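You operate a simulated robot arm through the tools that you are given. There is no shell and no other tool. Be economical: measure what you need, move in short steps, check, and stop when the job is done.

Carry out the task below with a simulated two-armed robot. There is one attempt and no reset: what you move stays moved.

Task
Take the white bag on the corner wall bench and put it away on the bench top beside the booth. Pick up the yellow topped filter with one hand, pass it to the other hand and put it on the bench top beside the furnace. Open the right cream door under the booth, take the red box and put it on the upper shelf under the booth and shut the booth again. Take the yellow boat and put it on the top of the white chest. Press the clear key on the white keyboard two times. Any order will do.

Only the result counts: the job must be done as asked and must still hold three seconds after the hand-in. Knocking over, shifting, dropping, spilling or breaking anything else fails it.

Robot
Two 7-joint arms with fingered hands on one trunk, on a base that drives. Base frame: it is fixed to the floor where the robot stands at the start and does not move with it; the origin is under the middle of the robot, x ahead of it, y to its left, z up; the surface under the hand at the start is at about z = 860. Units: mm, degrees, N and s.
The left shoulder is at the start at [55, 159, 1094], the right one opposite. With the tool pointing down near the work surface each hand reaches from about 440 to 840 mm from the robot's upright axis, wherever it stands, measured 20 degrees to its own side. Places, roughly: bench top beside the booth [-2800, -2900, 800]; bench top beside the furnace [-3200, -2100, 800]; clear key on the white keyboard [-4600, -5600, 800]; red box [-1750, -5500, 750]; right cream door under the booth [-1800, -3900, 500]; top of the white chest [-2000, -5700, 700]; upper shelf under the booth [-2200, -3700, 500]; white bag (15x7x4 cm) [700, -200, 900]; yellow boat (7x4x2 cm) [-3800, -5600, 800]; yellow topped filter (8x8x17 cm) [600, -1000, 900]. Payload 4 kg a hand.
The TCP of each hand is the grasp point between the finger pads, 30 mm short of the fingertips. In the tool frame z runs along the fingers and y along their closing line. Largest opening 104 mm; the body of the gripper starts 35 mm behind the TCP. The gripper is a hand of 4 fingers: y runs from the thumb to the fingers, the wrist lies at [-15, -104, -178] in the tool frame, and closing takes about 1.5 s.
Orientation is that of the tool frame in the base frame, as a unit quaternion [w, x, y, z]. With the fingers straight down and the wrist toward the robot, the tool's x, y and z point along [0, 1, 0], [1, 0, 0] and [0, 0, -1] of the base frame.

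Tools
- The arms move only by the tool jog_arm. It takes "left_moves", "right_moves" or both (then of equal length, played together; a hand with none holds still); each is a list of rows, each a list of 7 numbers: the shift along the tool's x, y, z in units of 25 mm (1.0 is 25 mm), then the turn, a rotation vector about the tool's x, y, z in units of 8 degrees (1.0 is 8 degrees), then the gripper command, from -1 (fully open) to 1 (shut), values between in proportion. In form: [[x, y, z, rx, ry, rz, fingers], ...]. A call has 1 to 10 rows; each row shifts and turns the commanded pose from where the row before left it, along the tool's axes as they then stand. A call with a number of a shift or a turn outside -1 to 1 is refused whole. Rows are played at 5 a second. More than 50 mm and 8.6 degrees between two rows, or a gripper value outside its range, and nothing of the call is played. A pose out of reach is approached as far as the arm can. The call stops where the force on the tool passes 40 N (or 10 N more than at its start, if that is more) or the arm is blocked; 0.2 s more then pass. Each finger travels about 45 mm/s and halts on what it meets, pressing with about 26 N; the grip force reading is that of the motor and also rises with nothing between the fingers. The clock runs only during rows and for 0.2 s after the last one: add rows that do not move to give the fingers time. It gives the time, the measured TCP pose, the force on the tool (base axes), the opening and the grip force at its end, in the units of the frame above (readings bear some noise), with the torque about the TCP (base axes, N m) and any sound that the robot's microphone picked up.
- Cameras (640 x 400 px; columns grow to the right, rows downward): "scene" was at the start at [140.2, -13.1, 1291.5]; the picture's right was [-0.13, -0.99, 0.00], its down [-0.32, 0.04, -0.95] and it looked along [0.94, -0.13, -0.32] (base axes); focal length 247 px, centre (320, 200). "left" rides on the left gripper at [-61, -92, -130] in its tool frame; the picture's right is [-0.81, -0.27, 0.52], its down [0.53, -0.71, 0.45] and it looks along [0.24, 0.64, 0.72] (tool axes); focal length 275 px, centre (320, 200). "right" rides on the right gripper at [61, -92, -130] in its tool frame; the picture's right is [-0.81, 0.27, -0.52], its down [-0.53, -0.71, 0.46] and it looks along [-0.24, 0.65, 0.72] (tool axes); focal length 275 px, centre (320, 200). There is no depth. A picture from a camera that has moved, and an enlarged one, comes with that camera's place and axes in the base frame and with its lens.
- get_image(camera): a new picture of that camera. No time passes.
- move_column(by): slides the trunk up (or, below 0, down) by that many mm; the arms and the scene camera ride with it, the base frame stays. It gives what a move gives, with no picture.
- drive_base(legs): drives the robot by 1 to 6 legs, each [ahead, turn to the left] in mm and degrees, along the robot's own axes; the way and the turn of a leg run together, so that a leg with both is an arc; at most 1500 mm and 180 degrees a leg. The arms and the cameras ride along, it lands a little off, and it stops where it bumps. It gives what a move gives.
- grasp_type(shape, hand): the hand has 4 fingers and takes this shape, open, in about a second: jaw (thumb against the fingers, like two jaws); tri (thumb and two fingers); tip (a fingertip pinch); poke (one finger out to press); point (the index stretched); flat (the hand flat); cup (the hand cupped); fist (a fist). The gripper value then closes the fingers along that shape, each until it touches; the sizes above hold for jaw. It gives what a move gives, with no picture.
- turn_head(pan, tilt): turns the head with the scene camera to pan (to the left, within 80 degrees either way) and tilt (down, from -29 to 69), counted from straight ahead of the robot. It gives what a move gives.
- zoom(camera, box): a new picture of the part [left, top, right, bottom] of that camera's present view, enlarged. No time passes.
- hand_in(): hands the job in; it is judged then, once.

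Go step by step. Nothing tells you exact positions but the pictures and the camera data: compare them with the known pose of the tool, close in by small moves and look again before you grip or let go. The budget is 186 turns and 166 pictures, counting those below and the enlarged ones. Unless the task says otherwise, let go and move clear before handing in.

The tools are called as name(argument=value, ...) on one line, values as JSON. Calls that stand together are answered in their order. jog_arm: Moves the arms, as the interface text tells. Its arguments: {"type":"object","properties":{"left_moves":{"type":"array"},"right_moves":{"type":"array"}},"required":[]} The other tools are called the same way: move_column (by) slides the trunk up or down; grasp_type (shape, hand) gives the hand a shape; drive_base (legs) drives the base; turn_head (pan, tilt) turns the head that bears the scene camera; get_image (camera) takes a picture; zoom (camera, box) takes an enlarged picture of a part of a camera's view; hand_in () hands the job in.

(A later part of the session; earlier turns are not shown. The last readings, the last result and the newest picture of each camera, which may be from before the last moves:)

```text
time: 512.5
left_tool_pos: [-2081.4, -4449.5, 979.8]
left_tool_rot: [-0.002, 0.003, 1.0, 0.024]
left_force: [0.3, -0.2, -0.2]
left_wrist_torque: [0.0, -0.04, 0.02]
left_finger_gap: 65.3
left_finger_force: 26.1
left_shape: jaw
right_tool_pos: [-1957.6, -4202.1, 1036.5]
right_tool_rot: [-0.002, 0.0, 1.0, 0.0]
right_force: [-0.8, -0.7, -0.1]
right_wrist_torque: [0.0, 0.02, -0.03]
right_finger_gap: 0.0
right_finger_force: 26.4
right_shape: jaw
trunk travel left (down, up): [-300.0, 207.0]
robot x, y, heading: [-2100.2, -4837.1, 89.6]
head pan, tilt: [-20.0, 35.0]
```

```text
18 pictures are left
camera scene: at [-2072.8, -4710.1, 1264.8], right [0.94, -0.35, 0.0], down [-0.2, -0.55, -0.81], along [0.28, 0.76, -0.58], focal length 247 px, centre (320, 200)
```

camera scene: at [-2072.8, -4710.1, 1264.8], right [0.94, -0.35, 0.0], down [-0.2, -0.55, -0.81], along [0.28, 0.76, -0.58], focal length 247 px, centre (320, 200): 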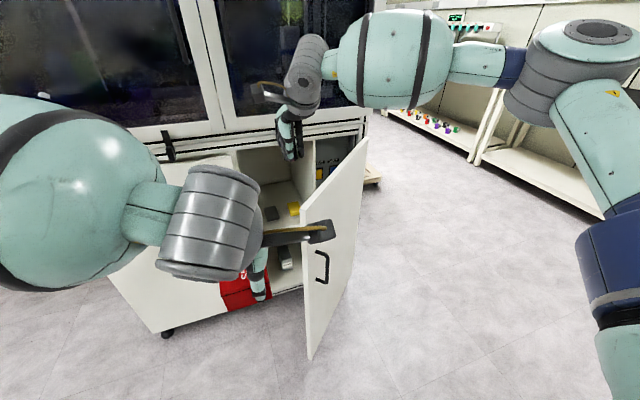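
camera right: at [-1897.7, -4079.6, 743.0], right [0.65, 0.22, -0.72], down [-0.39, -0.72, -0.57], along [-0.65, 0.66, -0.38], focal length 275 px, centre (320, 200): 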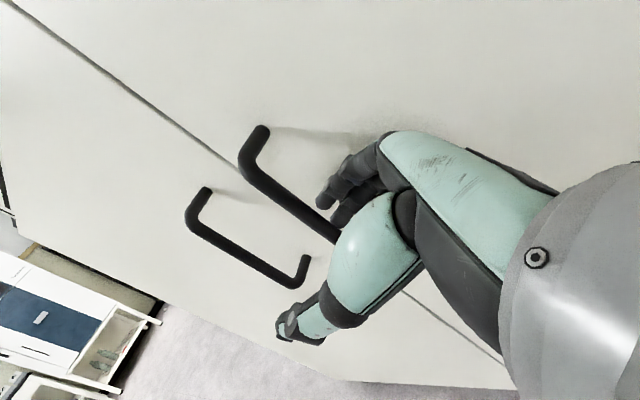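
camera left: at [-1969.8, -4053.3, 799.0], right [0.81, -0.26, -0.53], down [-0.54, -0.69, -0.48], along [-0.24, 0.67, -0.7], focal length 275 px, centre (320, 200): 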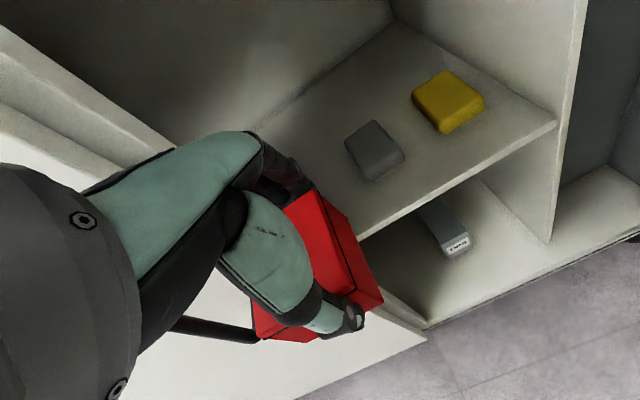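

jog_arm(right_moves=[[0, 0, 1, 0, 0, 0, 1], [0, 0, 1, 0, 0, 0, 1], [0, 0, 1, 0, 0, 0, 1], [0, 0, 1, 0, 0, 0, 1], [0, 0, 1, 0, 0, 0, 1], [0, 0, 1, 0, 0, 0, 1], [-0.7, 0, 0, 0, 0, 0, 1], [-0.9, -0.1, 0, 0, 0, 0, 1], [-0.9, -0.1, 0, 0, 0, 0, 1], [-0.9, -0.1, 0, 0, 0, 0, 1]])

jog_arm(right_moves=[[-0.9, -0.2, 0, 0, 0, 0, 1], [-0.9, -0.2, 0, 0, 0, 0, 1], [-0.9, -0.2, 0, 0, 0, 0, 1], [-0.9, -0.3, 0, 0, 0, 0, 1], [-0.9, -0.3, 0, 0, 0, 0, 1], [-0.9, -0.3, 0, 0, 0, 0, 1], [-0.9, -0.3, 0, 0, 0, 0, 1], [-0.9, -0.3, 0, 0, 0, 0, 1], [-0.9, -0.3, 0, 0, 0, 0, 1], [-0.9, -0.3, 0, 0, 0, 0, 1]])

get_image(camera="scene")

```text
time: 514.6
left_tool_pos: [-2081.4, -4449.6, 979.3]
left_tool_rot: [0.0, 0.004, 1.0, 0.024]
left_force: [0.1, -1.3, -1.2]
left_wrist_torque: [0.0, -0.02, 0.02]
left_finger_gap: 65.8
left_finger_force: 26.0
left_shape: jaw
right_tool_pos: [-1852.4, -4227.1, 893.8]
right_tool_rot: [-0.002, -0.001, 1.0, -0.001]
right_force: [-0.6, -0.6, 0.1]
right_wrist_torque: [0.01, -0.02, 0.01]
right_finger_gap: 0.0
right_finger_force: 25.7
right_shape: jaw
right hand out of reach, approached as far as the arm can: row 3, 4, 5, 6
trunk travel left (down, up): [-300.0, 207.0]
robot x, y, heading: [-2101.0, -4839.3, 89.9]
head pan, tilt: [-20.0, 35.0]
```

```text
time: 516.9
left_tool_pos: [-2080.1, -4448.8, 979.8]
left_tool_rot: [0.0, 0.003, 1.0, 0.025]
left_force: [0.6, -0.1, -0.9]
left_wrist_torque: [0.03, -0.02, 0.01]
left_finger_gap: 65.6
left_finger_force: 26.0
left_shape: jaw
right_tool_pos: [-1627.2, -4293.1, 892.9]
right_tool_rot: [-0.003, -0.001, 1.0, 0.0]
right_force: [0.6, 0.2, -0.3]
right_wrist_torque: [0.02, 0.0, 0.01]
right_finger_gap: 0.0
right_finger_force: 25.7
right_shape: jaw
trunk travel left (down, up): [-300.0, 207.0]
robot x, y, heading: [-2104.3, -4838.0, 90.0]
head pan, tilt: [-20.0, 35.0]
```

```text
17 pictures are left
camera scene: at [-2071.8, -4710.2, 1264.8], right [0.94, -0.35, 0.0], down [-0.2, -0.55, -0.81], along [0.28, 0.76, -0.58], focal length 247 px, centre (320, 200)
```

scene: 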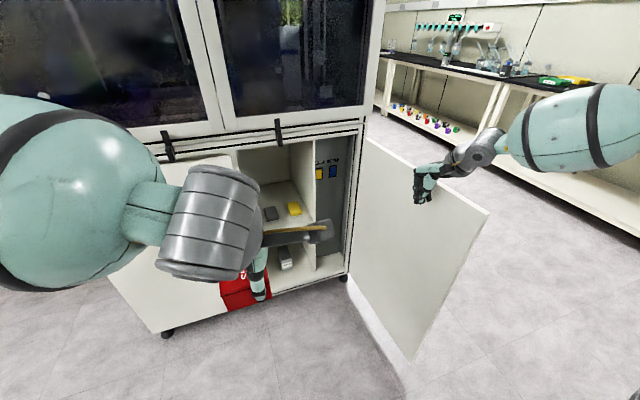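

jog_arm(right_moves=[[-0.9, 0, 0, 0, 0, 0, 1], [-0.9, 0, 0, 0, 0, 0, 1], [-0.7, 0, 0, 0, 0, 0, 1], [0.6, 0, -1, 0, 0, 0, 1], [0.6, 0, -1, 0, 0, 0, 1], [0, 0, -1, 0, 0, 0, 1], [0, 0, -1, 0, 0, 0, 1], [0, 0, -1, 0, 0, 0, 1], [1, -0.5, -1, 0, 0, 0, 1], [1, -0.5, -1, 0, 0, 0, 1]])

jog_arm(right_moves=[[1, -0.5, -1, 0, 0, 0, 1], [1, -0.5, -1, 0, 0, 0, 1], [1, -0.5, 0, 0, 0, 0, 1], [1, -0.5, 0, 0, 0, 0, 1], [1, -0.5, 0, 0, 0, 0, 1], [1, -0.5, 0, 0, 0, 0, 1], [1, 0, 0, 0, 0, 0, 1]])

drive_base(legs=[[0, -22], [310, 0], [0, 22]])

turn_head(pan=-10, tilt=42)

get_image(camera="scene")

```text
time: 519.0
left_tool_pos: [-2081.7, -4448.8, 979.8]
left_tool_rot: [0.0, 0.004, 1.0, 0.024]
left_force: [-0.3, -0.3, -1.5]
left_wrist_torque: [-0.02, -0.02, -0.04]
left_finger_gap: 65.8
left_finger_force: 25.8
left_shape: jaw
right_tool_pos: [-1645.7, -4319.0, 1068.3]
right_tool_rot: [-0.002, -0.001, 1.0, 0.0]
right_force: [-0.9, -0.3, -0.1]
right_wrist_torque: [0.03, -0.02, -0.02]
right_finger_gap: 0.0
right_finger_force: 26.0
right_shape: jaw
trunk travel left (down, up): [-300.0, 207.0]
robot x, y, heading: [-2106.9, -4839.1, 89.8]
head pan, tilt: [-20.0, 35.0]
```

```text
time: 520.6
left_tool_pos: [-2081.6, -4447.7, 978.9]
left_tool_rot: [0.0, 0.004, 1.0, 0.023]
left_force: [0.4, 0.6, -0.5]
left_wrist_torque: [0.01, 0.04, -0.02]
left_finger_gap: 65.4
left_finger_force: 26.1
left_shape: jaw
right_tool_pos: [-1821.1, -4391.6, 1116.5]
right_tool_rot: [-0.001, -0.001, 1.0, -0.001]
right_force: [-1.0, 0.7, 0.0]
right_wrist_torque: [-0.03, -0.02, 0.05]
right_finger_gap: 0.0
right_finger_force: 26.0
right_shape: jaw
trunk travel left (down, up): [-300.0, 207.0]
robot x, y, heading: [-2102.5, -4836.9, 89.7]
head pan, tilt: [-20.0, 35.0]
```

```text
time: 525.5
left_tool_pos: [-1965.8, -4160.7, 979.3]
left_tool_rot: [-0.002, 0.001, 1.0, 0.023]
left_force: [0.4, -0.4, -1.0]
left_wrist_torque: [0.01, 0.01, 0.0]
left_finger_gap: 65.4
left_finger_force: 26.0
left_shape: jaw
right_tool_pos: [-1703.6, -4102.8, 1117.2]
right_tool_rot: [-0.001, -0.003, 1.0, 0.0]
right_force: [-0.1, 0.2, 0.0]
right_wrist_torque: [0.02, 0.01, 0.0]
right_finger_gap: 0.2
right_finger_force: 26.2
right_shape: jaw
trunk travel left (down, up): [-300.0, 207.0]
robot x, y, heading: [-1983.8, -4550.9, 89.9]
head pan, tilt: [-20.0, 35.0]
```

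```text
time: 526.2
left_tool_pos: [-1967.1, -4173.5, 984.3]
left_tool_rot: [-0.001, 0.0, 1.0, 0.03]
left_force: [-0.1, -0.2, -0.9]
left_wrist_torque: [-0.01, -0.03, 0.02]
left_finger_gap: 65.4
left_finger_force: 25.9
left_shape: jaw
right_tool_pos: [-1706.2, -4115.8, 1124.9]
right_tool_rot: [-0.002, -0.003, 1.0, 0.007]
right_force: [-1.0, 0.2, 0.9]
right_wrist_torque: [0.02, 0.0, -0.01]
right_finger_gap: 0.1
right_finger_force: 26.5
right_shape: jaw
trunk travel left (down, up): [-300.0, 207.0]
robot x, y, heading: [-1981.3, -4546.8, 89.9]
head pan, tilt: [-10.0, 42.0]
```

```text
16 pictures are left
camera scene: at [-1967.3, -4422.8, 1254.3], right [0.98, -0.17, 0.0], down [-0.12, -0.67, -0.73], along [0.13, 0.72, -0.68], focal length 247 px, centre (320, 200)
```

scene: 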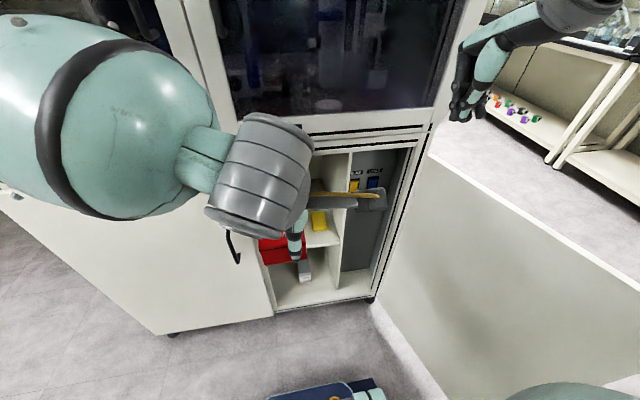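

Now tuck the right hand back, lower the box to about z 640 in line with the opening.

jog_arm(left_moves=[[0.17, 0.3, 1, 0.1, 0, 0, 1], [0.17, 0.3, 1, 0.1, 0, 0, 1], [0.17, 0.3, 1, 0.1, 0, 0, 1], [0.17, 0.3, 1, 0.1, 0, 0, 1], [0.17, 0.3, 1, 0, 0, 0, 1], [0.17, 0.3, 1, 0, 0, 0, 1], [0.17, 0.3, 1, 0, 0, 0, 1], [0.17, 0.3, 1, 0, 0, 0, 1], [0.17, 0.3, 1, 0, 0, 0, 1], [0.17, 0.3, 1, 0, 0, 0, 1]], right_moves=[[0.3, -0.8, 0, 0, 0, 0, 1], [0.3, -0.8, 0, 0, 0, 0, 1], [0.3, -0.8, 0, 0, 0, 0, 1], [0.3, -0.8, 0, 0, 0, 0, 1], [0.3, -0.8, 0, 0, 0, 0, 1], [0.3, -0.8, 0, 0, 0, 0, 1], [0.3, -0.8, 0, 0, 0, 0, 1], [0, 0, 0, 0, 0, 0, 1], [0, 0, 0, 0, 0, 0, 1], [0, 0, 0, 0, 0, 0, 1]])

jog_arm(left_moves=[[0, 0, 1, 0, 0, 0, 1], [0, 0, 1, 0, 0, 0, 1], [0, 0, 1, 0, 0, 0, 1]])

drive_base(legs=[[150, 0]])

get_image(camera="scene")

get_image(camera="left")

```text
time: 528.4
left_tool_pos: [-2008.8, -4093.1, 735.4]
left_tool_rot: [-0.001, 0.001, 1.0, 0.002]
left_force: [-0.7, -0.7, -1.1]
left_wrist_torque: [0.0, -0.02, -0.02]
left_finger_gap: 65.2
left_finger_force: 26.0
left_shape: jaw
right_tool_pos: [-1756.7, -4248.7, 1132.1]
right_tool_rot: [-0.001, -0.003, 1.0, 0.005]
right_force: [0.7, -0.7, -0.5]
right_wrist_torque: [0.0, 0.0, 0.01]
right_finger_gap: 0.1
right_finger_force: 26.3
right_shape: jaw
right hand out of reach, approached as far as the arm can: row 7
trunk travel left (down, up): [-300.0, 207.0]
robot x, y, heading: [-1978.6, -4551.1, 89.8]
head pan, tilt: [-10.0, 42.0]
```

```text
time: 529.2
left_tool_pos: [-2008.6, -4091.5, 660.2]
left_tool_rot: [0.001, 0.002, 1.0, 0.002]
left_force: [0.6, -0.4, -0.5]
left_wrist_torque: [0.01, 0.03, 0.04]
left_finger_gap: 65.6
left_finger_force: 26.1
left_shape: jaw
right_tool_pos: [-1757.4, -4249.7, 1130.9]
right_tool_rot: [-0.002, -0.004, 1.0, 0.005]
right_force: [0.2, 0.4, 0.0]
right_wrist_torque: [0.01, -0.03, 0.02]
right_finger_gap: 0.1
right_finger_force: 25.4
right_shape: jaw
trunk travel left (down, up): [-300.0, 207.0]
robot x, y, heading: [-1979.8, -4547.5, 90.0]
head pan, tilt: [-10.0, 42.0]
```

```text
time: 530.6
left_tool_pos: [-2008.3, -3933.6, 656.7]
left_tool_rot: [-0.001, 0.002, 1.0, -0.002]
left_force: [0.3, -0.2, -1.3]
left_wrist_torque: [-0.05, 0.01, -0.03]
left_finger_gap: 65.3
left_finger_force: 26.2
left_shape: jaw
right_tool_pos: [-1755.7, -4088.8, 1130.6]
right_tool_rot: [-0.002, -0.002, 1.0, 0.001]
right_force: [1.2, 0.5, -0.7]
right_wrist_torque: [-0.06, -0.02, -0.01]
right_finger_gap: 0.0
right_finger_force: 25.7
right_shape: jaw
trunk travel left (down, up): [-300.0, 207.0]
robot x, y, heading: [-1978.9, -4397.0, 89.6]
head pan, tilt: [-10.0, 42.0]
```

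```text
15 pictures are left
camera scene: at [-1966.5, -4262.6, 1253.6], right [0.98, -0.18, 0.0], down [-0.12, -0.67, -0.73], along [0.13, 0.72, -0.68], focal length 247 px, centre (320, 200)
```

scene: 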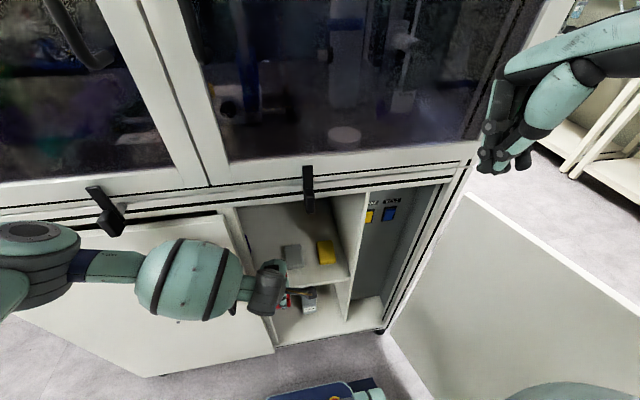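

```text
14 pictures are left
camera left: at [-1947.0, -4026.2, 787.2], right [0.81, -0.28, -0.52], down [-0.54, -0.71, -0.45], along [-0.24, 0.64, -0.73], focal length 275 px, centre (320, 200)
```

left: 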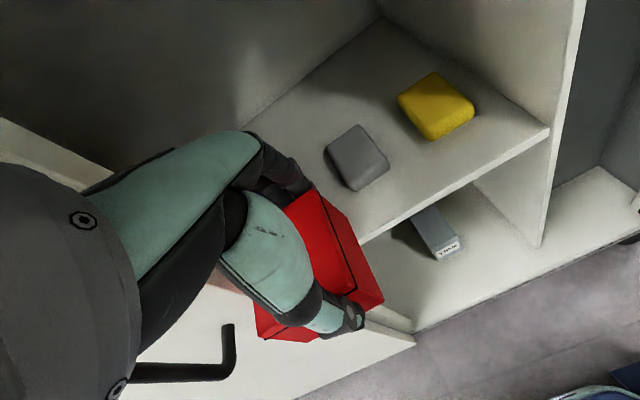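

The grey item occupies the middle, so I'll place the box left of it at about (-2050,-3788), yawing the hand 20° to keep the wrist clear of the left door edge.

jog_arm(left_moves=[[0, 0, 0, 0, 0, -0.85, 1], [0, 0, 0, 0, 0, -0.85, 1], [0, 0, 0, 0, 0, -0.8, 1], [-0.29, 0.79, 0, 0, 0, 0, 1], [-0.29, 0.79, 0, 0, 0, 0, 1], [-0.29, 0.79, 0, 0, 0, 0, 1], [-0.29, 0.79, 0, 0, 0, 0, 1], [0, 0, 0, 0, 0, 0, 1]])

get_image(camera="left")

```text
time: 532.4
left_tool_pos: [-2005.3, -3868.9, 665.5]
left_tool_rot: [0.0, -0.169, 0.986, 0.007]
left_force: [0.1, 0.0, -0.6]
left_wrist_torque: [0.0, 0.03, 0.05]
left_finger_gap: 65.5
left_finger_force: 25.9
left_shape: jaw
right_tool_pos: [-1754.5, -4113.5, 1134.2]
right_tool_rot: [0.0, -0.003, 1.0, 0.013]
right_force: [-0.1, 0.5, 0.2]
right_wrist_torque: [0.0, -0.01, -0.03]
right_finger_gap: 0.0
right_finger_force: 26.1
right_shape: jaw
trunk travel left (down, up): [-300.0, 207.0]
robot x, y, heading: [-1984.7, -4395.6, 89.9]
head pan, tilt: [-10.0, 42.0]
```

```text
13 pictures are left
camera left: at [-1917.3, -3936.7, 795.1], right [0.85, 0.02, -0.52], down [-0.26, -0.84, -0.47], along [-0.45, 0.54, -0.72], focal length 275 px, centre (320, 200)
```

left: 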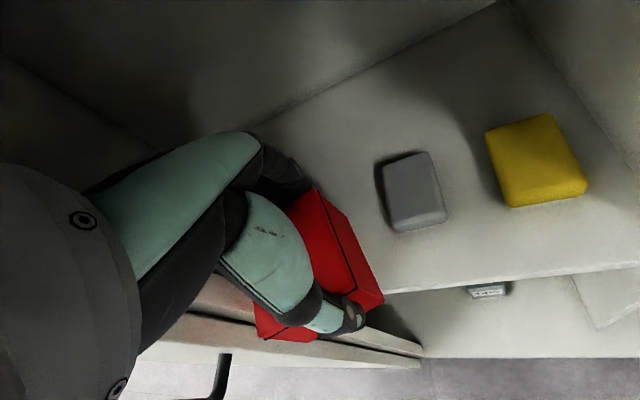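

jog_arm(left_moves=[[0.22, 0.94, 0, 0, 0, 0, 1], [0.22, 0.94, 0, 0, 0, 0, 1], [0.22, 0.94, 0, 0, 0, 0, 1], [0.22, 0.94, 0, 0, 0, 0, 1], [0, 0, 1, 0, 0, 0, 1], [0, 0, 1, 0, 0, 0, 1], [0, 0, 1, 0, 0, 0, 1], [0, 0, 1, 0, 0, 0, 1], [0, 0, 1, 0, 0, 0, 1], [0, 0, 0, 0, 0, 0, 1]])

get_image(camera="left")

```text
time: 534.8
left_tool_pos: [-2000.9, -3820.4, 542.4]
left_tool_rot: [0.021, -0.126, 0.992, -0.008]
left_force: [-5.5, 4.0, 32.9]
left_wrist_torque: [0.15, 0.16, 0.05]
left_finger_gap: 65.4
left_finger_force: 26.2
left_shape: jaw
right_tool_pos: [-1752.0, -4116.9, 1140.6]
right_tool_rot: [-0.001, -0.002, 1.0, 0.011]
right_force: [-1.8, -0.4, 0.1]
right_wrist_torque: [0.02, -0.06, -0.01]
right_finger_gap: 0.1
right_finger_force: 25.8
right_shape: jaw
trunk travel left (down, up): [-300.0, 207.0]
robot x, y, heading: [-1986.0, -4394.8, 89.9]
head pan, tilt: [-10.0, 42.0]
stopped in row 10 (left hand): the arm was blocked; the commanded pose is now the measured one
```

```text
12 pictures are left
camera left: at [-1924.4, -3892.6, 676.4], right [0.88, -0.07, -0.48], down [-0.32, -0.83, -0.46], along [-0.37, 0.56, -0.75], focal length 275 px, centre (320, 200)
```

left: 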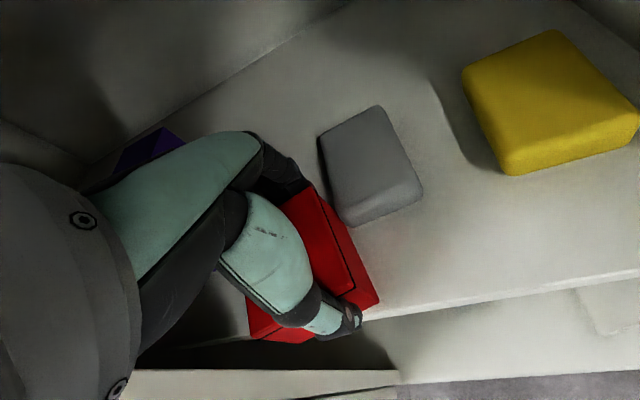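

get_image(camera="scene")

```text
11 pictures are left
camera scene: at [-1965.1, -4333.6, 1258.7], right [0.98, -0.17, -0.01], down [-0.12, -0.63, -0.77], along [0.13, 0.76, -0.64], focal length 247 px, centre (320, 200)
```

scene: 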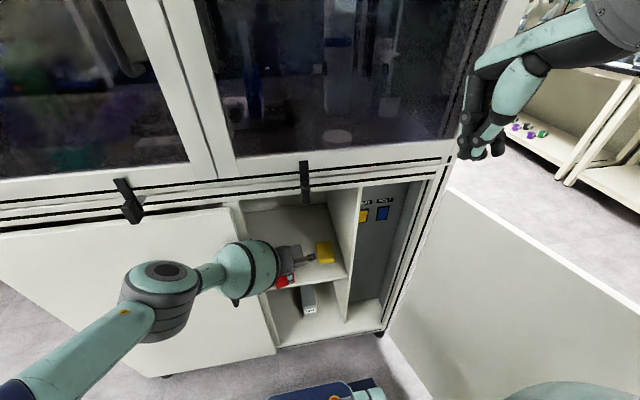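

The left forearm is resting on the left door's handle. Lift and back out, reposition farther back with a lower trunk so the arm goes in straighter.

jog_arm(left_moves=[[-0.1, 0, -1, 0, 0, 0, 1], [-0.1, 0, -1, 0, 0, 0, 1], [0, 0, -1, 0, 0.1, -0.2, 1], [0, 0, -1, 0, 0.1, -0.25, 1], [0, 0, -0.8, 0, 0.1, -0.25, 1], [0.3, -0.83, 0, 0, 0, 0, 1], [0.3, -0.83, 0, 0, 0, 0, 1], [0.3, -0.83, 0, 0, 0, 0, 1], [0.3, -0.83, 0, 0, 0, 0, 1], [0.3, -0.83, 0, 0, 0, 0, 1]])

drive_base(legs=[[-165, 0]])

move_column(by=-200)

```text
time: 535.7
left_tool_pos: [-2000.3, -3866.0, 541.9]
left_tool_rot: [-0.003, -0.143, 0.986, -0.082]
left_force: [-4.4, 0.9, 13.0]
left_wrist_torque: [0.46, 0.25, 0.12]
left_finger_gap: 64.7
left_finger_force: 26.0
left_shape: jaw
right_tool_pos: [-1752.5, -4086.3, 1133.3]
right_tool_rot: [-0.001, -0.003, 1.0, -0.004]
right_force: [-0.7, -0.3, -0.2]
right_wrist_torque: [-0.03, -0.04, -0.03]
right_finger_gap: 0.0
right_finger_force: 25.8
right_shape: jaw
trunk travel left (down, up): [-300.0, 207.0]
robot x, y, heading: [-1984.0, -4396.5, 89.9]
head pan, tilt: [-10.0, 42.0]
stopped in row 4 (left hand): the arm was blocked; the commanded pose is now the measured one
```

```text
time: 536.6
left_tool_pos: [-2006.9, -3875.2, 539.3]
left_tool_rot: [0.0, -0.148, 0.986, -0.079]
left_force: [0.2, -0.3, 0.0]
left_wrist_torque: [0.08, -0.02, 0.02]
left_finger_gap: 65.4
left_finger_force: 25.9
left_shape: jaw
right_tool_pos: [-1754.4, -4101.9, 1128.7]
right_tool_rot: [0.001, -0.002, 1.0, -0.01]
right_force: [-0.3, -0.1, 0.7]
right_wrist_torque: [0.01, 0.01, 0.0]
right_finger_gap: 0.0
right_finger_force: 25.8
right_shape: jaw
trunk travel left (down, up): [-300.0, 207.0]
robot x, y, heading: [-1978.8, -4425.9, 89.9]
head pan, tilt: [-10.0, 42.0]
stopped in leg 1: the force on the tool passed its limit at 54 N (the readings are from after the stop); the commanded pose is now the measured one
```

```text
time: 537.1
left_tool_pos: [-2005.0, -3877.8, 539.4]
left_tool_rot: [0.002, -0.15, 0.986, -0.068]
left_force: [0.4, -0.2, -1.4]
left_wrist_torque: [0.03, -0.02, -0.03]
left_finger_gap: 65.5
left_finger_force: 25.7
left_shape: jaw
right_tool_pos: [-1753.1, -4117.6, 1118.9]
right_tool_rot: [0.0, -0.003, 1.0, -0.001]
right_force: [-0.9, -0.1, -0.1]
right_wrist_torque: [0.0, 0.02, 0.02]
right_finger_gap: 0.3
right_finger_force: 25.9
right_shape: jaw
trunk travel left (down, up): [-287.0, 220.0]
robot x, y, heading: [-1979.7, -4426.7, 90.0]
head pan, tilt: [-10.0, 42.0]
stopped: the force on the tool passed its limit at 56 N (the readings are from after the stop); the commanded pose is now the measured one
```

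zoom(camera="scene", box=[180, 170, 380, 330])

```text
2.50 times, centred on (280, 250) of scene
camera zoom: at [-1967.0, -4296.8, 1241.0], right [0.98, -0.17, 0.0], down [-0.12, -0.67, -0.73], along [0.13, 0.72, -0.68], focal length 618 px, centre (420, 75)
```

zoom: 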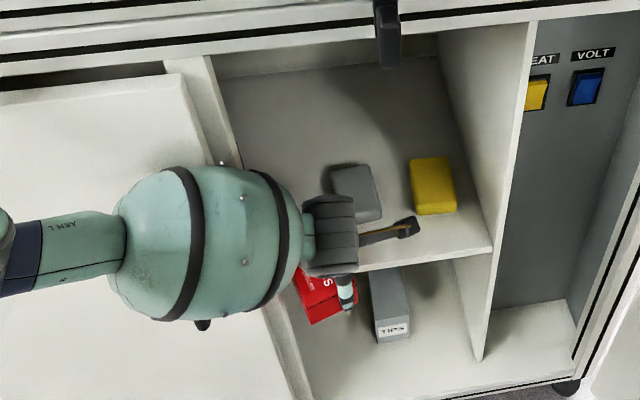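

The forearm is snagged against the left door/handle (left door is now slightly ajar, to be fixed). Move the hand to the right to free it.

jog_arm(left_moves=[[-0.76, -0.23, 0, 0, 0, 0, 1], [-0.76, -0.23, 0, 0, 0, 0, 1], [-0.76, -0.23, 0, 0, 0, 0, 1], [0, 0, -0.5, 0, 0, 0, 1], [0, 0, -0.8, 0, 0, 0, 1]])

```text
time: 538.3
left_tool_pos: [-1945.2, -3872.3, 574.7]
left_tool_rot: [0.002, -0.149, 0.986, -0.068]
left_force: [1.3, 0.0, -1.0]
left_wrist_torque: [0.0, 0.01, 0.0]
left_finger_gap: 65.5
left_finger_force: 26.5
left_shape: jaw
right_tool_pos: [-1754.0, -4116.2, 1119.5]
right_tool_rot: [0.001, -0.003, 1.0, -0.003]
right_force: [-0.4, -0.5, -0.7]
right_wrist_torque: [0.02, 0.04, -0.01]
right_finger_gap: 0.0
right_finger_force: 26.4
right_shape: jaw
trunk travel left (down, up): [-287.0, 220.0]
robot x, y, heading: [-1979.7, -4426.4, 89.7]
head pan, tilt: [-10.0, 42.0]
```

Freed. New plan: set the box at the shelf front in line with the gap between the grey and yellow items, around (-1905,-3812), where the arm stays clear of the left door. Straighten the hand first.

jog_arm(left_moves=[[0, -0.1, -0.8, -0.24, 0, 0.54, 1], [0, -0.1, -0.8, -0.24, 0, 0.54, 1], [0, -0.1, -0.6, -0.24, 0, 0.54, 1], [0, 0, 0, -0.24, 0, 0.54, 1], [0, 0, 0, 0, 0, 0, 1]])

get_image(camera="left")

```text
time: 539.5
left_tool_pos: [-1945.8, -3872.3, 627.4]
left_tool_rot: [0.002, 0.0, 1.0, 0.0]
left_force: [-0.2, -0.5, -0.8]
left_wrist_torque: [0.01, 0.0, -0.01]
left_finger_gap: 65.8
left_finger_force: 26.5
left_shape: jaw
right_tool_pos: [-1754.2, -4116.6, 1119.9]
right_tool_rot: [0.001, -0.003, 1.0, -0.002]
right_force: [0.6, 0.7, -0.9]
right_wrist_torque: [0.01, 0.01, 0.04]
right_finger_gap: 0.0
right_finger_force: 25.9
right_shape: jaw
trunk travel left (down, up): [-287.0, 220.0]
robot x, y, heading: [-1979.6, -4420.1, 89.8]
head pan, tilt: [-10.0, 42.0]
```

```text
9 pictures are left
camera left: at [-1884.8, -3965.9, 758.7], right [0.81, -0.28, -0.51], down [-0.53, -0.71, -0.46], along [-0.24, 0.65, -0.73], focal length 275 px, centre (320, 200)
```

left: 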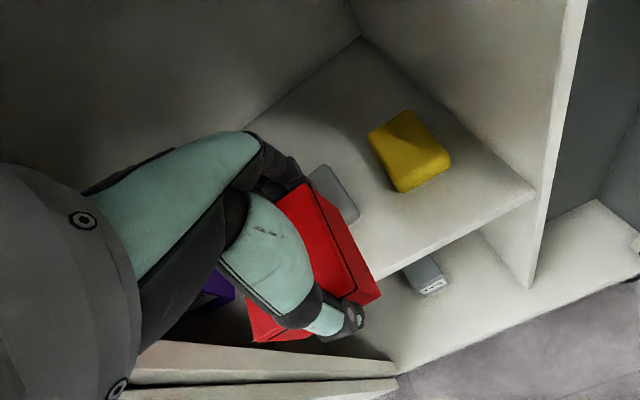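

jog_arm(left_moves=[[-0.46, 0.8, 0, 0, 0, 0, 1], [-0.46, 0.8, 0, 0, 0, 0, 1], [-0.46, 0.8, 0, 0, 0, 0, 1], [0, 0, 1, 0, 0, 0, 1], [0, 0, 1, 0, 0, 0, 1], [0, 0, 1, 0, 0, 0, 1], [0, 0, 0.8, 0, 0, 0, 1], [0, 0, 0, 0, 0, 0, 1]])

get_image(camera="left")

```text
time: 541.1
left_tool_pos: [-1904.6, -3810.1, 553.6]
left_tool_rot: [0.004, 0.003, 1.0, 0.011]
left_force: [-1.2, -0.6, -0.6]
left_wrist_torque: [0.07, -0.03, -0.02]
left_finger_gap: 65.6
left_finger_force: 26.8
left_shape: jaw
right_tool_pos: [-1753.5, -4130.0, 1124.1]
right_tool_rot: [0.0, -0.002, 1.0, 0.004]
right_force: [-0.3, 0.3, 0.7]
right_wrist_torque: [0.0, 0.03, 0.0]
right_finger_gap: 0.2
right_finger_force: 25.9
right_shape: jaw
trunk travel left (down, up): [-287.0, 220.0]
robot x, y, heading: [-1982.9, -4427.8, 90.0]
head pan, tilt: [-10.0, 42.0]
stopped in row 7 (left hand): the force on the tool passed its limit at 52 N (the readings are from after the stop); the commanded pose is now the measured one
```

```text
8 pictures are left
camera left: at [-1844.2, -3905.9, 681.0], right [0.81, -0.27, -0.52], down [-0.53, -0.7, -0.48], along [-0.24, 0.66, -0.71], focal length 275 px, centre (320, 200)
```

left: 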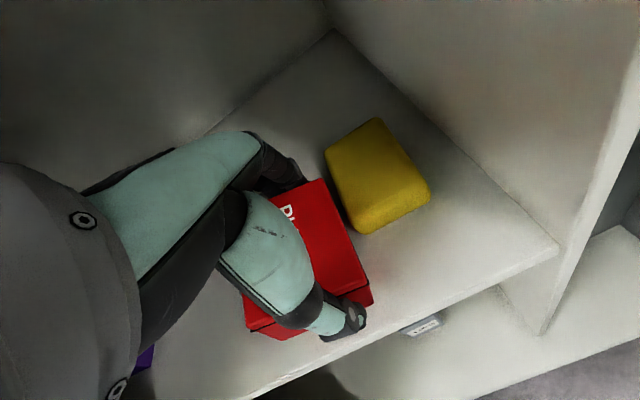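

Contact came early: refined triangulation puts the shelf at z≈487, its front edge at y≈-3858 and item fronts at ≈-3785. Lift, move back 17 mm, and lower gently.

jog_arm(left_moves=[[0, 0, -0.6, 0, 0, 0, 1], [0.1, -0.7, 0, 0, 0, 0, 1], [0, 0, 0.3, 0, 0, 0, 1], [0, 0, 0.3, 0, 0, 0, 1], [0, 0, 0.2, 0, 0, 0, 1], [0, 0, 0.2, 0, 0, 0, 1], [0, 0, 0, 0, 0, 0, 1]])

get_image(camera="left")

```text
time: 542.7
left_tool_pos: [-1903.9, -3829.5, 551.7]
left_tool_rot: [0.003, 0.005, 1.0, 0.02]
left_force: [0.0, -1.2, 3.6]
left_wrist_torque: [0.1, 0.13, 0.03]
left_finger_gap: 65.3
left_finger_force: 26.1
left_shape: jaw
right_tool_pos: [-1752.6, -4140.9, 1124.7]
right_tool_rot: [0.001, -0.002, 1.0, 0.009]
right_force: [0.1, -0.3, -0.4]
right_wrist_torque: [-0.02, 0.01, -0.01]
right_finger_gap: 0.0
right_finger_force: 26.5
right_shape: jaw
trunk travel left (down, up): [-287.0, 220.0]
robot x, y, heading: [-1985.9, -4422.5, 89.9]
head pan, tilt: [-10.0, 42.0]
stopped in row 7 (left hand): the force on the tool passed its limit at 42 N (the readings are from after the stop); the commanded pose is now the measured one
```

```text
7 pictures are left
camera left: at [-1844.6, -3927.0, 677.7], right [0.81, -0.26, -0.52], down [-0.54, -0.69, -0.49], along [-0.23, 0.68, -0.7], focal length 275 px, centre (320, 200)
```

left: 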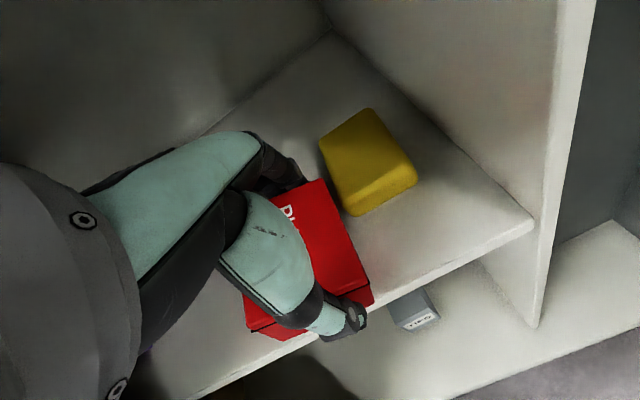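

The box now rests on the shelf (contact at the same height, clear of the items). Release gently and lift straight up.

jog_arm(left_moves=[[0, 0, 0, 0, 0, 0, 0.2], [0, 0, 0, 0, 0, 0, -0.3], [0, 0, 0, 0, 0, 0, -0.5], [0, 0, 0, 0, 0, 0, -0.5], [0, 0, 0, 0, 0, 0, -0.5], [0, 0, -0.3, 0, 0, 0, -0.5], [0, 0, -0.6, 0, 0, 0, -0.5], [0, 0, -0.8, 0, 0, 0, -0.5], [0, 0, -0.8, 0, 0, 0, -0.5], [0, 0, -0.8, 0, 0, 0, -0.5]])

get_image(camera="left")

```text
time: 544.9
left_tool_pos: [-1905.4, -3835.3, 635.8]
left_tool_rot: [0.003, 0.003, 1.0, 0.022]
left_force: [0.4, 0.2, 0.9]
left_wrist_torque: [-0.02, -0.01, 0.0]
left_finger_gap: 77.9
left_finger_force: 0.0
left_shape: jaw
right_tool_pos: [-1753.6, -4142.4, 1126.1]
right_tool_rot: [0.002, -0.002, 1.0, 0.01]
right_force: [-1.2, 0.5, -0.4]
right_wrist_torque: [0.03, 0.02, -0.04]
right_finger_gap: 0.0
right_finger_force: 25.8
right_shape: jaw
trunk travel left (down, up): [-287.0, 220.0]
robot x, y, heading: [-1980.9, -4425.1, 89.8]
head pan, tilt: [-10.0, 42.0]
```

```text
6 pictures are left
camera left: at [-1844.8, -3933.3, 761.5], right [0.81, -0.26, -0.52], down [-0.53, -0.69, -0.49], along [-0.23, 0.68, -0.7], focal length 275 px, centre (320, 200)
```

left: 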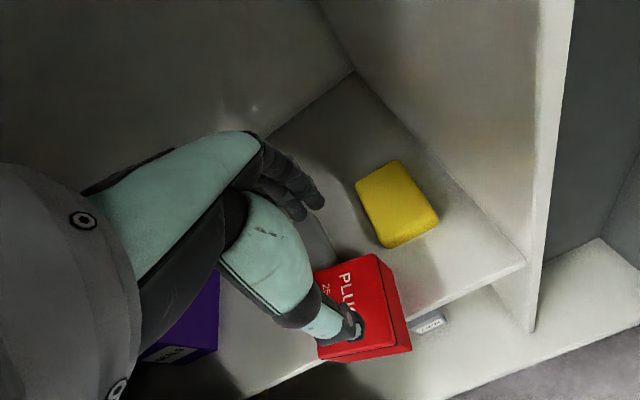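

Box is on the upper shelf. Withdraw the left hand, back off, and reposition to close the doors with the right hand.

jog_arm(left_moves=[[0, -0.8, -0.3, 0, 0, 0, -0.5], [0, -1, -0.3, 0, 0, 0, -0.5], [0, -1, 0, 0, 0, 0, -0.5], [0, -1, 0, 0, 0, 0, -0.5], [0, -1, 0, 0, 0, 0, -0.5], [0, -1, 0, 0, 0, 0, -0.5], [0, -1, 0, 0, 0, 0, -0.5], [0, -1, -0.5, 0, 0, 0, -0.5], [0, -0.5, -1, 0, 0, 0, -0.5], [0, 0, -1, 0, 0, 0, -0.5]])

drive_base(legs=[[-420, 0], [0, -90], [210, 0], [0, 90]])

jog_arm(right_moves=[[-0.6, 1, 0, 0, 0, 0, 1], [-0.6, 1, 0, 0, 0, 0, 1], [-0.6, 1, 0, 0, 0, 0, 1], [-0.6, 1, 0, 0, 0, 0, 1], [-0.6, 1, 0, 0, 0, 0, 1], [-0.6, 1, 0, 0, 0, 0, 1], [-0.6, 1, 0, 0, 0, 0, 1], [-0.6, 1, 0, 0, 0, 0, 1], [-0.3, 1, 0, 0, 0, 0, 1], [0, 1, 0, 0, 0, 0, 1]])

turn_head(pan=-12, tilt=32)

get_image(camera="scene")

```text
time: 547.1
left_tool_pos: [-1907.8, -4047.6, 703.4]
left_tool_rot: [0.004, 0.004, 1.0, 0.022]
left_force: [-0.6, 0.4, -0.8]
left_wrist_torque: [-0.01, -0.02, -0.02]
left_finger_gap: 77.9
left_finger_force: 0.0
left_shape: jaw
right_tool_pos: [-1754.4, -4141.7, 1127.0]
right_tool_rot: [0.002, -0.002, 1.0, 0.011]
right_force: [-0.5, 0.2, -0.3]
right_wrist_torque: [-0.01, 0.0, 0.0]
right_finger_gap: 0.1
right_finger_force: 26.6
right_shape: jaw
trunk travel left (down, up): [-287.0, 220.0]
robot x, y, heading: [-1985.0, -4423.4, 89.8]
head pan, tilt: [-10.0, 42.0]
```

```text
time: 560.1
left_tool_pos: [-1701.1, -4462.5, 703.3]
left_tool_rot: [0.002, 0.0, 1.0, 0.021]
left_force: [0.0, -0.1, -0.4]
left_wrist_torque: [-0.02, -0.03, -0.02]
left_finger_gap: 78.0
left_finger_force: 0.0
left_shape: jaw
right_tool_pos: [-1545.4, -4553.5, 1129.3]
right_tool_rot: [0.002, -0.007, 1.0, 0.006]
right_force: [-0.1, -0.6, 0.2]
right_wrist_torque: [0.01, -0.05, -0.01]
right_finger_gap: 0.0
right_finger_force: 26.1
right_shape: jaw
trunk travel left (down, up): [-287.0, 220.0]
robot x, y, heading: [-1766.6, -4838.5, 90.8]
head pan, tilt: [-10.0, 42.0]
```

```text
time: 562.3
left_tool_pos: [-1700.5, -4470.6, 706.4]
left_tool_rot: [0.004, -0.001, 1.0, 0.027]
left_force: [-0.4, -0.4, -0.3]
left_wrist_torque: [0.02, -0.01, -0.02]
left_finger_gap: 78.0
left_finger_force: 0.0
left_shape: jaw
right_tool_pos: [-1423.4, -4313.6, 1138.3]
right_tool_rot: [0.002, -0.008, 1.0, 0.012]
right_force: [0.0, -0.3, 1.1]
right_wrist_torque: [0.0, 0.01, 0.02]
right_finger_gap: 0.1
right_finger_force: 26.0
right_shape: jaw
trunk travel left (down, up): [-287.0, 220.0]
robot x, y, heading: [-1762.7, -4839.3, 90.5]
head pan, tilt: [-10.0, 42.0]
```

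```text
time: 563.0
left_tool_pos: [-1699.9, -4472.5, 709.1]
left_tool_rot: [0.004, -0.001, 1.0, 0.028]
left_force: [0.2, 0.3, -0.2]
left_wrist_torque: [0.0, 0.02, 0.0]
left_finger_gap: 77.7
left_finger_force: 0.1
left_shape: jaw
right_tool_pos: [-1421.6, -4315.8, 1140.1]
right_tool_rot: [0.002, -0.009, 1.0, 0.011]
right_force: [-0.6, -0.6, -0.3]
right_wrist_torque: [0.02, 0.03, 0.05]
right_finger_gap: 0.2
right_finger_force: 25.9
right_shape: jaw
trunk travel left (down, up): [-287.0, 220.0]
robot x, y, heading: [-1768.6, -4842.2, 90.4]
head pan, tilt: [-12.0, 32.0]
```

```text
5 pictures are left
camera scene: at [-1747.5, -4706.7, 1256.6], right [0.98, -0.2, 0.0], down [-0.11, -0.53, -0.84], along [0.17, 0.82, -0.54], focal length 247 px, centre (320, 200)
```

scene: 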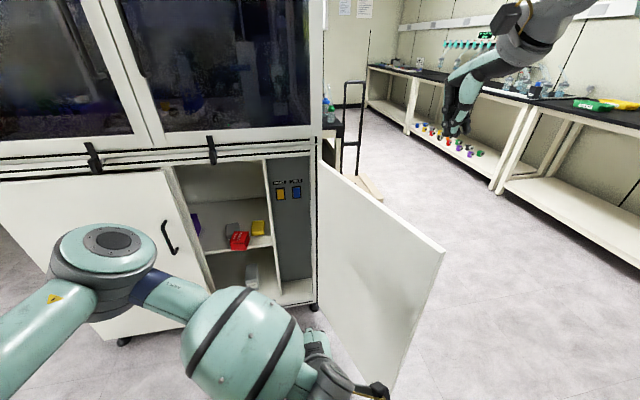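

The red box sits on the shelf. Lower the right hand outside the open door (raising the left out of the way) and sweep the door closed.

jog_arm(left_moves=[[0, -0.5, -1, 0, 0, 0, 0], [0, -0.5, -1, 0, 0, 0, 0], [0, -0.5, -1, 0, 0, 0, 0], [0, -0.5, -1, 0, 0, 0, 0], [0.5, 0, -1, 0, 0, 0, 0], [0.5, 0, -1, 0, 0, 0, 0], [0.5, 0, -1, 0, 0, 0, 0], [0.5, 0, -1, 0, 0, 0, 0], [0.5, 0, -1, 0, 0, 0, 0], [0.5, 0, -1, 0, 0, 0, 0]], right_moves=[[0, 0, 1, 0, 0, 0, 1], [0, 0, 1, 0, 0, 0, 1], [0, 0, 1, 0, 0, 0, 1], [0, 0, 1, 0, 0, 0, 1], [0, 0, 1, 0, 0, 0, 1], [0, 0, 1, 0, 0, 0, 1], [0, 0, 1, 0, 0, 0, 1], [0, 0, 1, 0, 0, 0, 1], [0, 0, 1, 0, 0, 0, 1], [0, 0, 1, 0, 0, 0, 1]])

jog_arm(right_moves=[[1, 0.1, 0, 0, 0, 0, 1], [1, 0.1, 0, 0, 0, 0, 1], [1, 0.2, 0, 0, 0, 0, 1], [1, 0.2, 0, 0, 0, 0, 1], [1, 0.3, 0, 0, 0, 0, 1], [1, 0.3, 0, 0, 0, 0, 1], [1, 0.3, 0, 0, 0, 0, 1], [1, 0.4, 0, 0, 0, 0, 1], [1, 0.4, 0, 0, 0, 0, 1], [1, 0.4, 0, 0, 0, 0, 1]])

jog_arm(right_moves=[[1, 0.5, 0, 0, 0, 0, 1], [1, 0.5, 0, 0, 0, 0, 1], [1, 0.6, 0, 0, 0, 0, 1], [1, 0.6, 0, 0, 0, 0, 1], [1, 0.7, 0, 0, 0, 0, 1], [0.9, 0.8, 0, 0, 0, 0, 1], [0.8, 0.9, 0, 0, 0, 0, 1]])

```text
time: 565.2
left_tool_pos: [-1770.4, -4530.7, 955.4]
left_tool_rot: [0.002, 0.0, 1.0, 0.028]
left_force: [-0.5, 0.8, -0.2]
left_wrist_torque: [0.02, 0.01, 0.05]
left_finger_gap: 52.2
left_finger_force: 0.1
left_shape: jaw
left hand out of reach, approached as far as the arm can: row 10
right_tool_pos: [-1423.7, -4310.3, 890.3]
right_tool_rot: [0.001, -0.008, 1.0, 0.012]
right_force: [-0.1, 0.6, -0.3]
right_wrist_torque: [-0.03, -0.01, 0.01]
right_finger_gap: 0.0
right_finger_force: 25.7
right_shape: jaw
trunk travel left (down, up): [-287.0, 220.0]
robot x, y, heading: [-1764.0, -4842.2, 90.4]
head pan, tilt: [-12.0, 32.0]
```

```text
time: 567.4
left_tool_pos: [-1769.9, -4530.1, 955.8]
left_tool_rot: [0.003, -0.001, 1.0, 0.028]
left_force: [0.5, 0.6, 0.1]
left_wrist_torque: [-0.03, 0.02, 0.02]
left_finger_gap: 52.4
left_finger_force: 0.0
left_shape: jaw
right_tool_pos: [-1646.5, -4259.5, 899.1]
right_tool_rot: [0.001, -0.008, 1.0, 0.012]
right_force: [-0.1, 0.0, 0.6]
right_wrist_torque: [-0.01, 0.01, -0.04]
right_finger_gap: 0.1
right_finger_force: 26.4
right_shape: jaw
right hand out of reach, approached as far as the arm can: row 9, 10
trunk travel left (down, up): [-287.0, 220.0]
robot x, y, heading: [-1764.0, -4839.4, 90.7]
head pan, tilt: [-12.0, 32.0]
```

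```text
time: 569.0
left_tool_pos: [-1771.7, -4528.6, 955.6]
left_tool_rot: [0.003, 0.0, 1.0, 0.027]
left_force: [-0.3, -0.2, -0.5]
left_wrist_torque: [0.03, 0.02, 0.01]
left_finger_gap: 52.4
left_finger_force: 0.1
left_shape: jaw
right_tool_pos: [-1653.3, -4243.6, 935.2]
right_tool_rot: [0.001, -0.008, 1.0, 0.013]
right_force: [-0.1, -0.1, -0.9]
right_wrist_torque: [0.04, 0.03, 0.02]
right_finger_gap: 0.5
right_finger_force: 26.1
right_shape: jaw
right hand out of reach, approached as far as the arm can: row 1, 2, 3, 4, 5, 6, 7
trunk travel left (down, up): [-287.0, 220.0]
robot x, y, heading: [-1766.0, -4842.1, 90.3]
head pan, tilt: [-12.0, 32.0]
```

The right arm can't sweep farther left, so I'll use the base: lower slightly, turn left a little, and drive forward to push the door shut.

move_column(by=-45)

drive_base(legs=[[0, 11], [120, 0]])

get_image(camera="scene")

```text
time: 569.9
left_tool_pos: [-1771.0, -4530.8, 911.3]
left_tool_rot: [0.004, -0.002, 1.0, 0.028]
left_force: [-0.2, 0.5, -0.1]
left_wrist_torque: [-0.02, 0.02, -0.01]
left_finger_gap: 52.2
left_finger_force: 0.0
left_shape: jaw
right_tool_pos: [-1652.7, -4244.5, 891.5]
right_tool_rot: [0.001, -0.008, 1.0, 0.012]
right_force: [-0.1, 0.6, 0.4]
right_wrist_torque: [0.04, -0.02, 0.02]
right_finger_gap: 0.0
right_finger_force: 26.2
right_shape: jaw
trunk travel left (down, up): [-242.0, 265.0]
robot x, y, heading: [-1763.2, -4838.3, 90.5]
head pan, tilt: [-12.0, 32.0]
```

```text
time: 572.0
left_tool_pos: [-1855.5, -4414.3, 910.6]
left_tool_rot: [0.0, -0.098, 0.995, 0.025]
left_force: [0.2, 0.0, -1.8]
left_wrist_torque: [-0.02, -0.01, 0.0]
left_finger_gap: 52.2
left_finger_force: 0.1
left_shape: jaw
right_tool_pos: [-1794.1, -4111.2, 889.7]
right_tool_rot: [-0.001, -0.105, 0.994, 0.012]
right_force: [-0.5, -0.2, 0.6]
right_wrist_torque: [-0.03, -0.02, 0.01]
right_finger_gap: 0.0
right_finger_force: 26.4
right_shape: jaw
trunk travel left (down, up): [-242.0, 265.0]
robot x, y, heading: [-1790.6, -4715.5, 101.5]
head pan, tilt: [-12.0, 32.0]
```

```text
4 pictures are left
camera scene: at [-1799.2, -4584.2, 1212.0], right [1.0, -0.01, 0.0], down [0.0, -0.54, -0.84], along [0.01, 0.84, -0.54], focal length 247 px, centre (320, 200)
```

scene: 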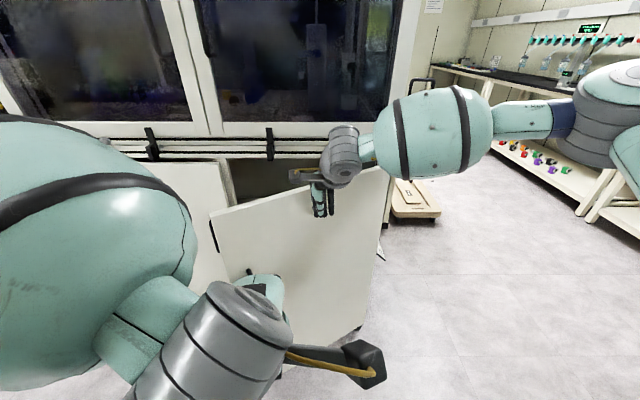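

drive_base(legs=[[110, 0], [35, 0]])

get_image(camera="scene")

```text
time: 573.7
left_tool_pos: [-1879.4, -4288.1, 919.3]
left_tool_rot: [-0.001, -0.098, 0.994, 0.038]
left_force: [0.1, 0.2, 0.3]
left_wrist_torque: [0.06, 0.03, 0.01]
left_finger_gap: 52.1
left_finger_force: 0.1
left_shape: jaw
right_tool_pos: [-1818.0, -3987.2, 903.6]
right_tool_rot: [-0.003, -0.105, 0.994, 0.023]
right_force: [-0.2, -0.4, -0.6]
right_wrist_torque: [0.02, 0.02, 0.01]
right_finger_gap: 0.0
right_finger_force: 25.2
right_shape: jaw
trunk travel left (down, up): [-242.0, 265.0]
robot x, y, heading: [-1819.2, -4576.5, 101.5]
head pan, tilt: [-12.0, 32.0]
```

```text
3 pictures are left
camera scene: at [-1824.4, -4453.5, 1213.6], right [1.0, -0.01, 0.0], down [-0.01, -0.53, -0.85], along [0.01, 0.85, -0.53], focal length 247 px, centre (320, 200)
```

scene: 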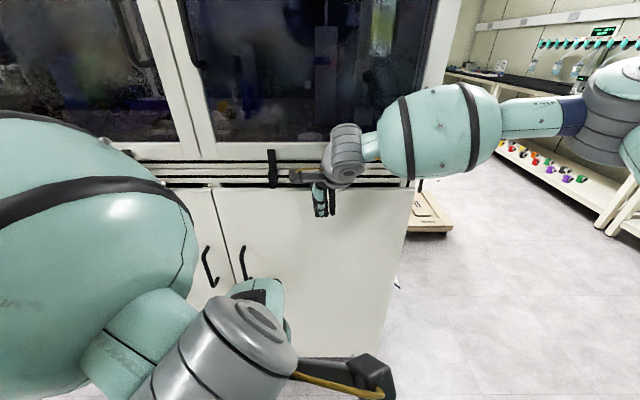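

jog_arm(right_moves=[[0, 0.5, 0.3, 0, 0, 0, 1], [0, 0.5, 0, 0, 0, 0, 1], [0, 0.4, 0, 0, 0, 0, 1], [0, 0.4, 0, 0, 0, 0, 1], [0, 0.4, 0, 0, 0, 0, 1], [0, 0.4, 0, 0, 0, 0, 1], [0, 0, 0, 0, 0, 0, 1]])

```text
time: 575.0
left_tool_pos: [-1884.4, -4280.2, 923.6]
left_tool_rot: [0.003, -0.136, 0.99, 0.046]
left_force: [1.3, 0.2, 0.1]
left_wrist_torque: [-0.03, 0.0, -0.01]
left_finger_gap: 52.1
left_finger_force: 0.0
left_shape: jaw
right_tool_pos: [-1814.3, -3948.6, 912.3]
right_tool_rot: [-0.007, -0.109, 0.994, 0.03]
right_force: [0.2, -1.2, 2.1]
right_wrist_torque: [0.07, -0.04, -0.01]
right_finger_gap: 0.0
right_finger_force: 26.1
right_shape: jaw
right hand out of reach, approached as far as the arm can: row 3, 4, 5, 6
trunk travel left (down, up): [-242.0, 265.0]
robot x, y, heading: [-1820.5, -4573.3, 101.4]
head pan, tilt: [-12.0, 32.0]
stopped in row 6 (right hand): the force on the tool passed its limit at 41 N (the readings are from after the stop); the commanded pose is now the measured one
```

The right door is shut (firm contact). Now press the left door, which got slightly ajar: retract, shift left and push near its edge at the top.

jog_arm(right_moves=[[0, -0.8, 0, 0, 0, 0, 1], [0, -0.8, 0, 0, 0, 0, 1], [0, -0.8, 0, 0, 0, 0, 1], [0, -0.5, 0, 0, 0, 0, 1]])

drive_base(legs=[[-150, 0], [0, 64], [470, 0], [0, -75.4]])

get_image(camera="scene")

```text
time: 576.0
left_tool_pos: [-1882.6, -4283.6, 925.4]
left_tool_rot: [0.005, -0.135, 0.99, 0.046]
left_force: [0.4, -0.6, 0.5]
left_wrist_torque: [0.01, 0.01, 0.01]
left_finger_gap: 52.2
left_finger_force: 0.1
left_shape: jaw
right_tool_pos: [-1798.0, -4021.5, 909.0]
right_tool_rot: [-0.006, -0.109, 0.994, 0.03]
right_force: [-0.3, 0.4, 0.0]
right_wrist_torque: [0.02, 0.01, -0.04]
right_finger_gap: 0.0
right_finger_force: 26.9
right_shape: jaw
trunk travel left (down, up): [-242.0, 265.0]
robot x, y, heading: [-1815.1, -4575.3, 101.4]
head pan, tilt: [-12.0, 32.0]
```

```text
time: 587.2
left_tool_pos: [-2247.3, -4305.5, 927.7]
left_tool_rot: [0.015, -0.023, 0.999, 0.045]
left_force: [0.1, 0.1, -0.1]
left_wrist_torque: [-0.03, 0.01, -0.01]
left_finger_gap: 52.2
left_finger_force: 0.0
left_shape: jaw
right_tool_pos: [-2111.9, -4067.0, 908.6]
right_tool_rot: [-0.003, 0.0, 1.0, 0.03]
right_force: [0.7, -0.5, -1.3]
right_wrist_torque: [-0.01, -0.01, -0.01]
right_finger_gap: 0.0
right_finger_force: 26.7
right_shape: jaw
trunk travel left (down, up): [-242.0, 265.0]
robot x, y, heading: [-2261.2, -4603.9, 88.9]
head pan, tilt: [-12.0, 32.0]
```

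```text
2 pictures are left
camera scene: at [-2241.2, -4471.5, 1212.1], right [0.97, -0.23, 0.0], down [-0.12, -0.53, -0.84], along [0.19, 0.82, -0.54], focal length 247 px, centre (320, 200)
```

scene: 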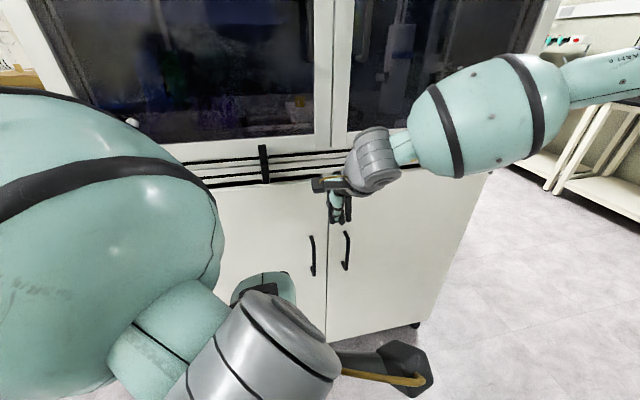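

drive_base(legs=[[70, 0], [30, 0]])

jog_arm(right_moves=[[0, 0.4, 0, 0, 0, 0, 1], [0, 0.4, 0, 0, 0, 0, 1], [0, 0.4, 0, 0, 0, 0, 1], [0, 0.4, 0, 0, 0, 0, 1], [0, 0.3, 0, 0, 0, 0, 1]])

```text
time: 588.6
left_tool_pos: [-2246.1, -4208.2, 932.7]
left_tool_rot: [0.016, -0.044, 0.997, 0.053]
left_force: [-1.3, -1.4, 0.1]
left_wrist_torque: [0.06, 0.0, 0.02]
left_finger_gap: 51.7
left_finger_force: 0.0
left_shape: jaw
right_tool_pos: [-2109.3, -3981.0, 917.0]
right_tool_rot: [-0.003, 0.0, 0.999, 0.04]
right_force: [0.0, -0.3, 0.5]
right_wrist_torque: [0.02, -0.03, -0.01]
right_finger_gap: 0.2
right_finger_force: 26.3
right_shape: jaw
trunk travel left (down, up): [-242.0, 265.0]
robot x, y, heading: [-2259.1, -4504.0, 88.9]
head pan, tilt: [-12.0, 32.0]
```

```text
time: 589.9
left_tool_pos: [-2250.9, -4204.5, 944.0]
left_tool_rot: [0.025, -0.088, 0.994, 0.062]
left_force: [0.0, -0.2, -0.2]
left_wrist_torque: [-0.01, -0.01, 0.03]
left_finger_gap: 51.8
left_finger_force: 0.1
left_shape: jaw
right_tool_pos: [-2108.3, -3957.7, 926.8]
right_tool_rot: [-0.001, -0.002, 0.999, 0.039]
right_force: [0.0, 1.2, 0.2]
right_wrist_torque: [-0.02, 0.01, 0.03]
right_finger_gap: 0.0
right_finger_force: 26.0
right_shape: jaw
trunk travel left (down, up): [-242.0, 265.0]
robot x, y, heading: [-2258.8, -4507.5, 88.9]
head pan, tilt: [-12.0, 32.0]
stopped in row 5 (right hand): the force on the tool passed its limit at 45 N (the readings are from after the stop); the commanded pose is now the measured one
```

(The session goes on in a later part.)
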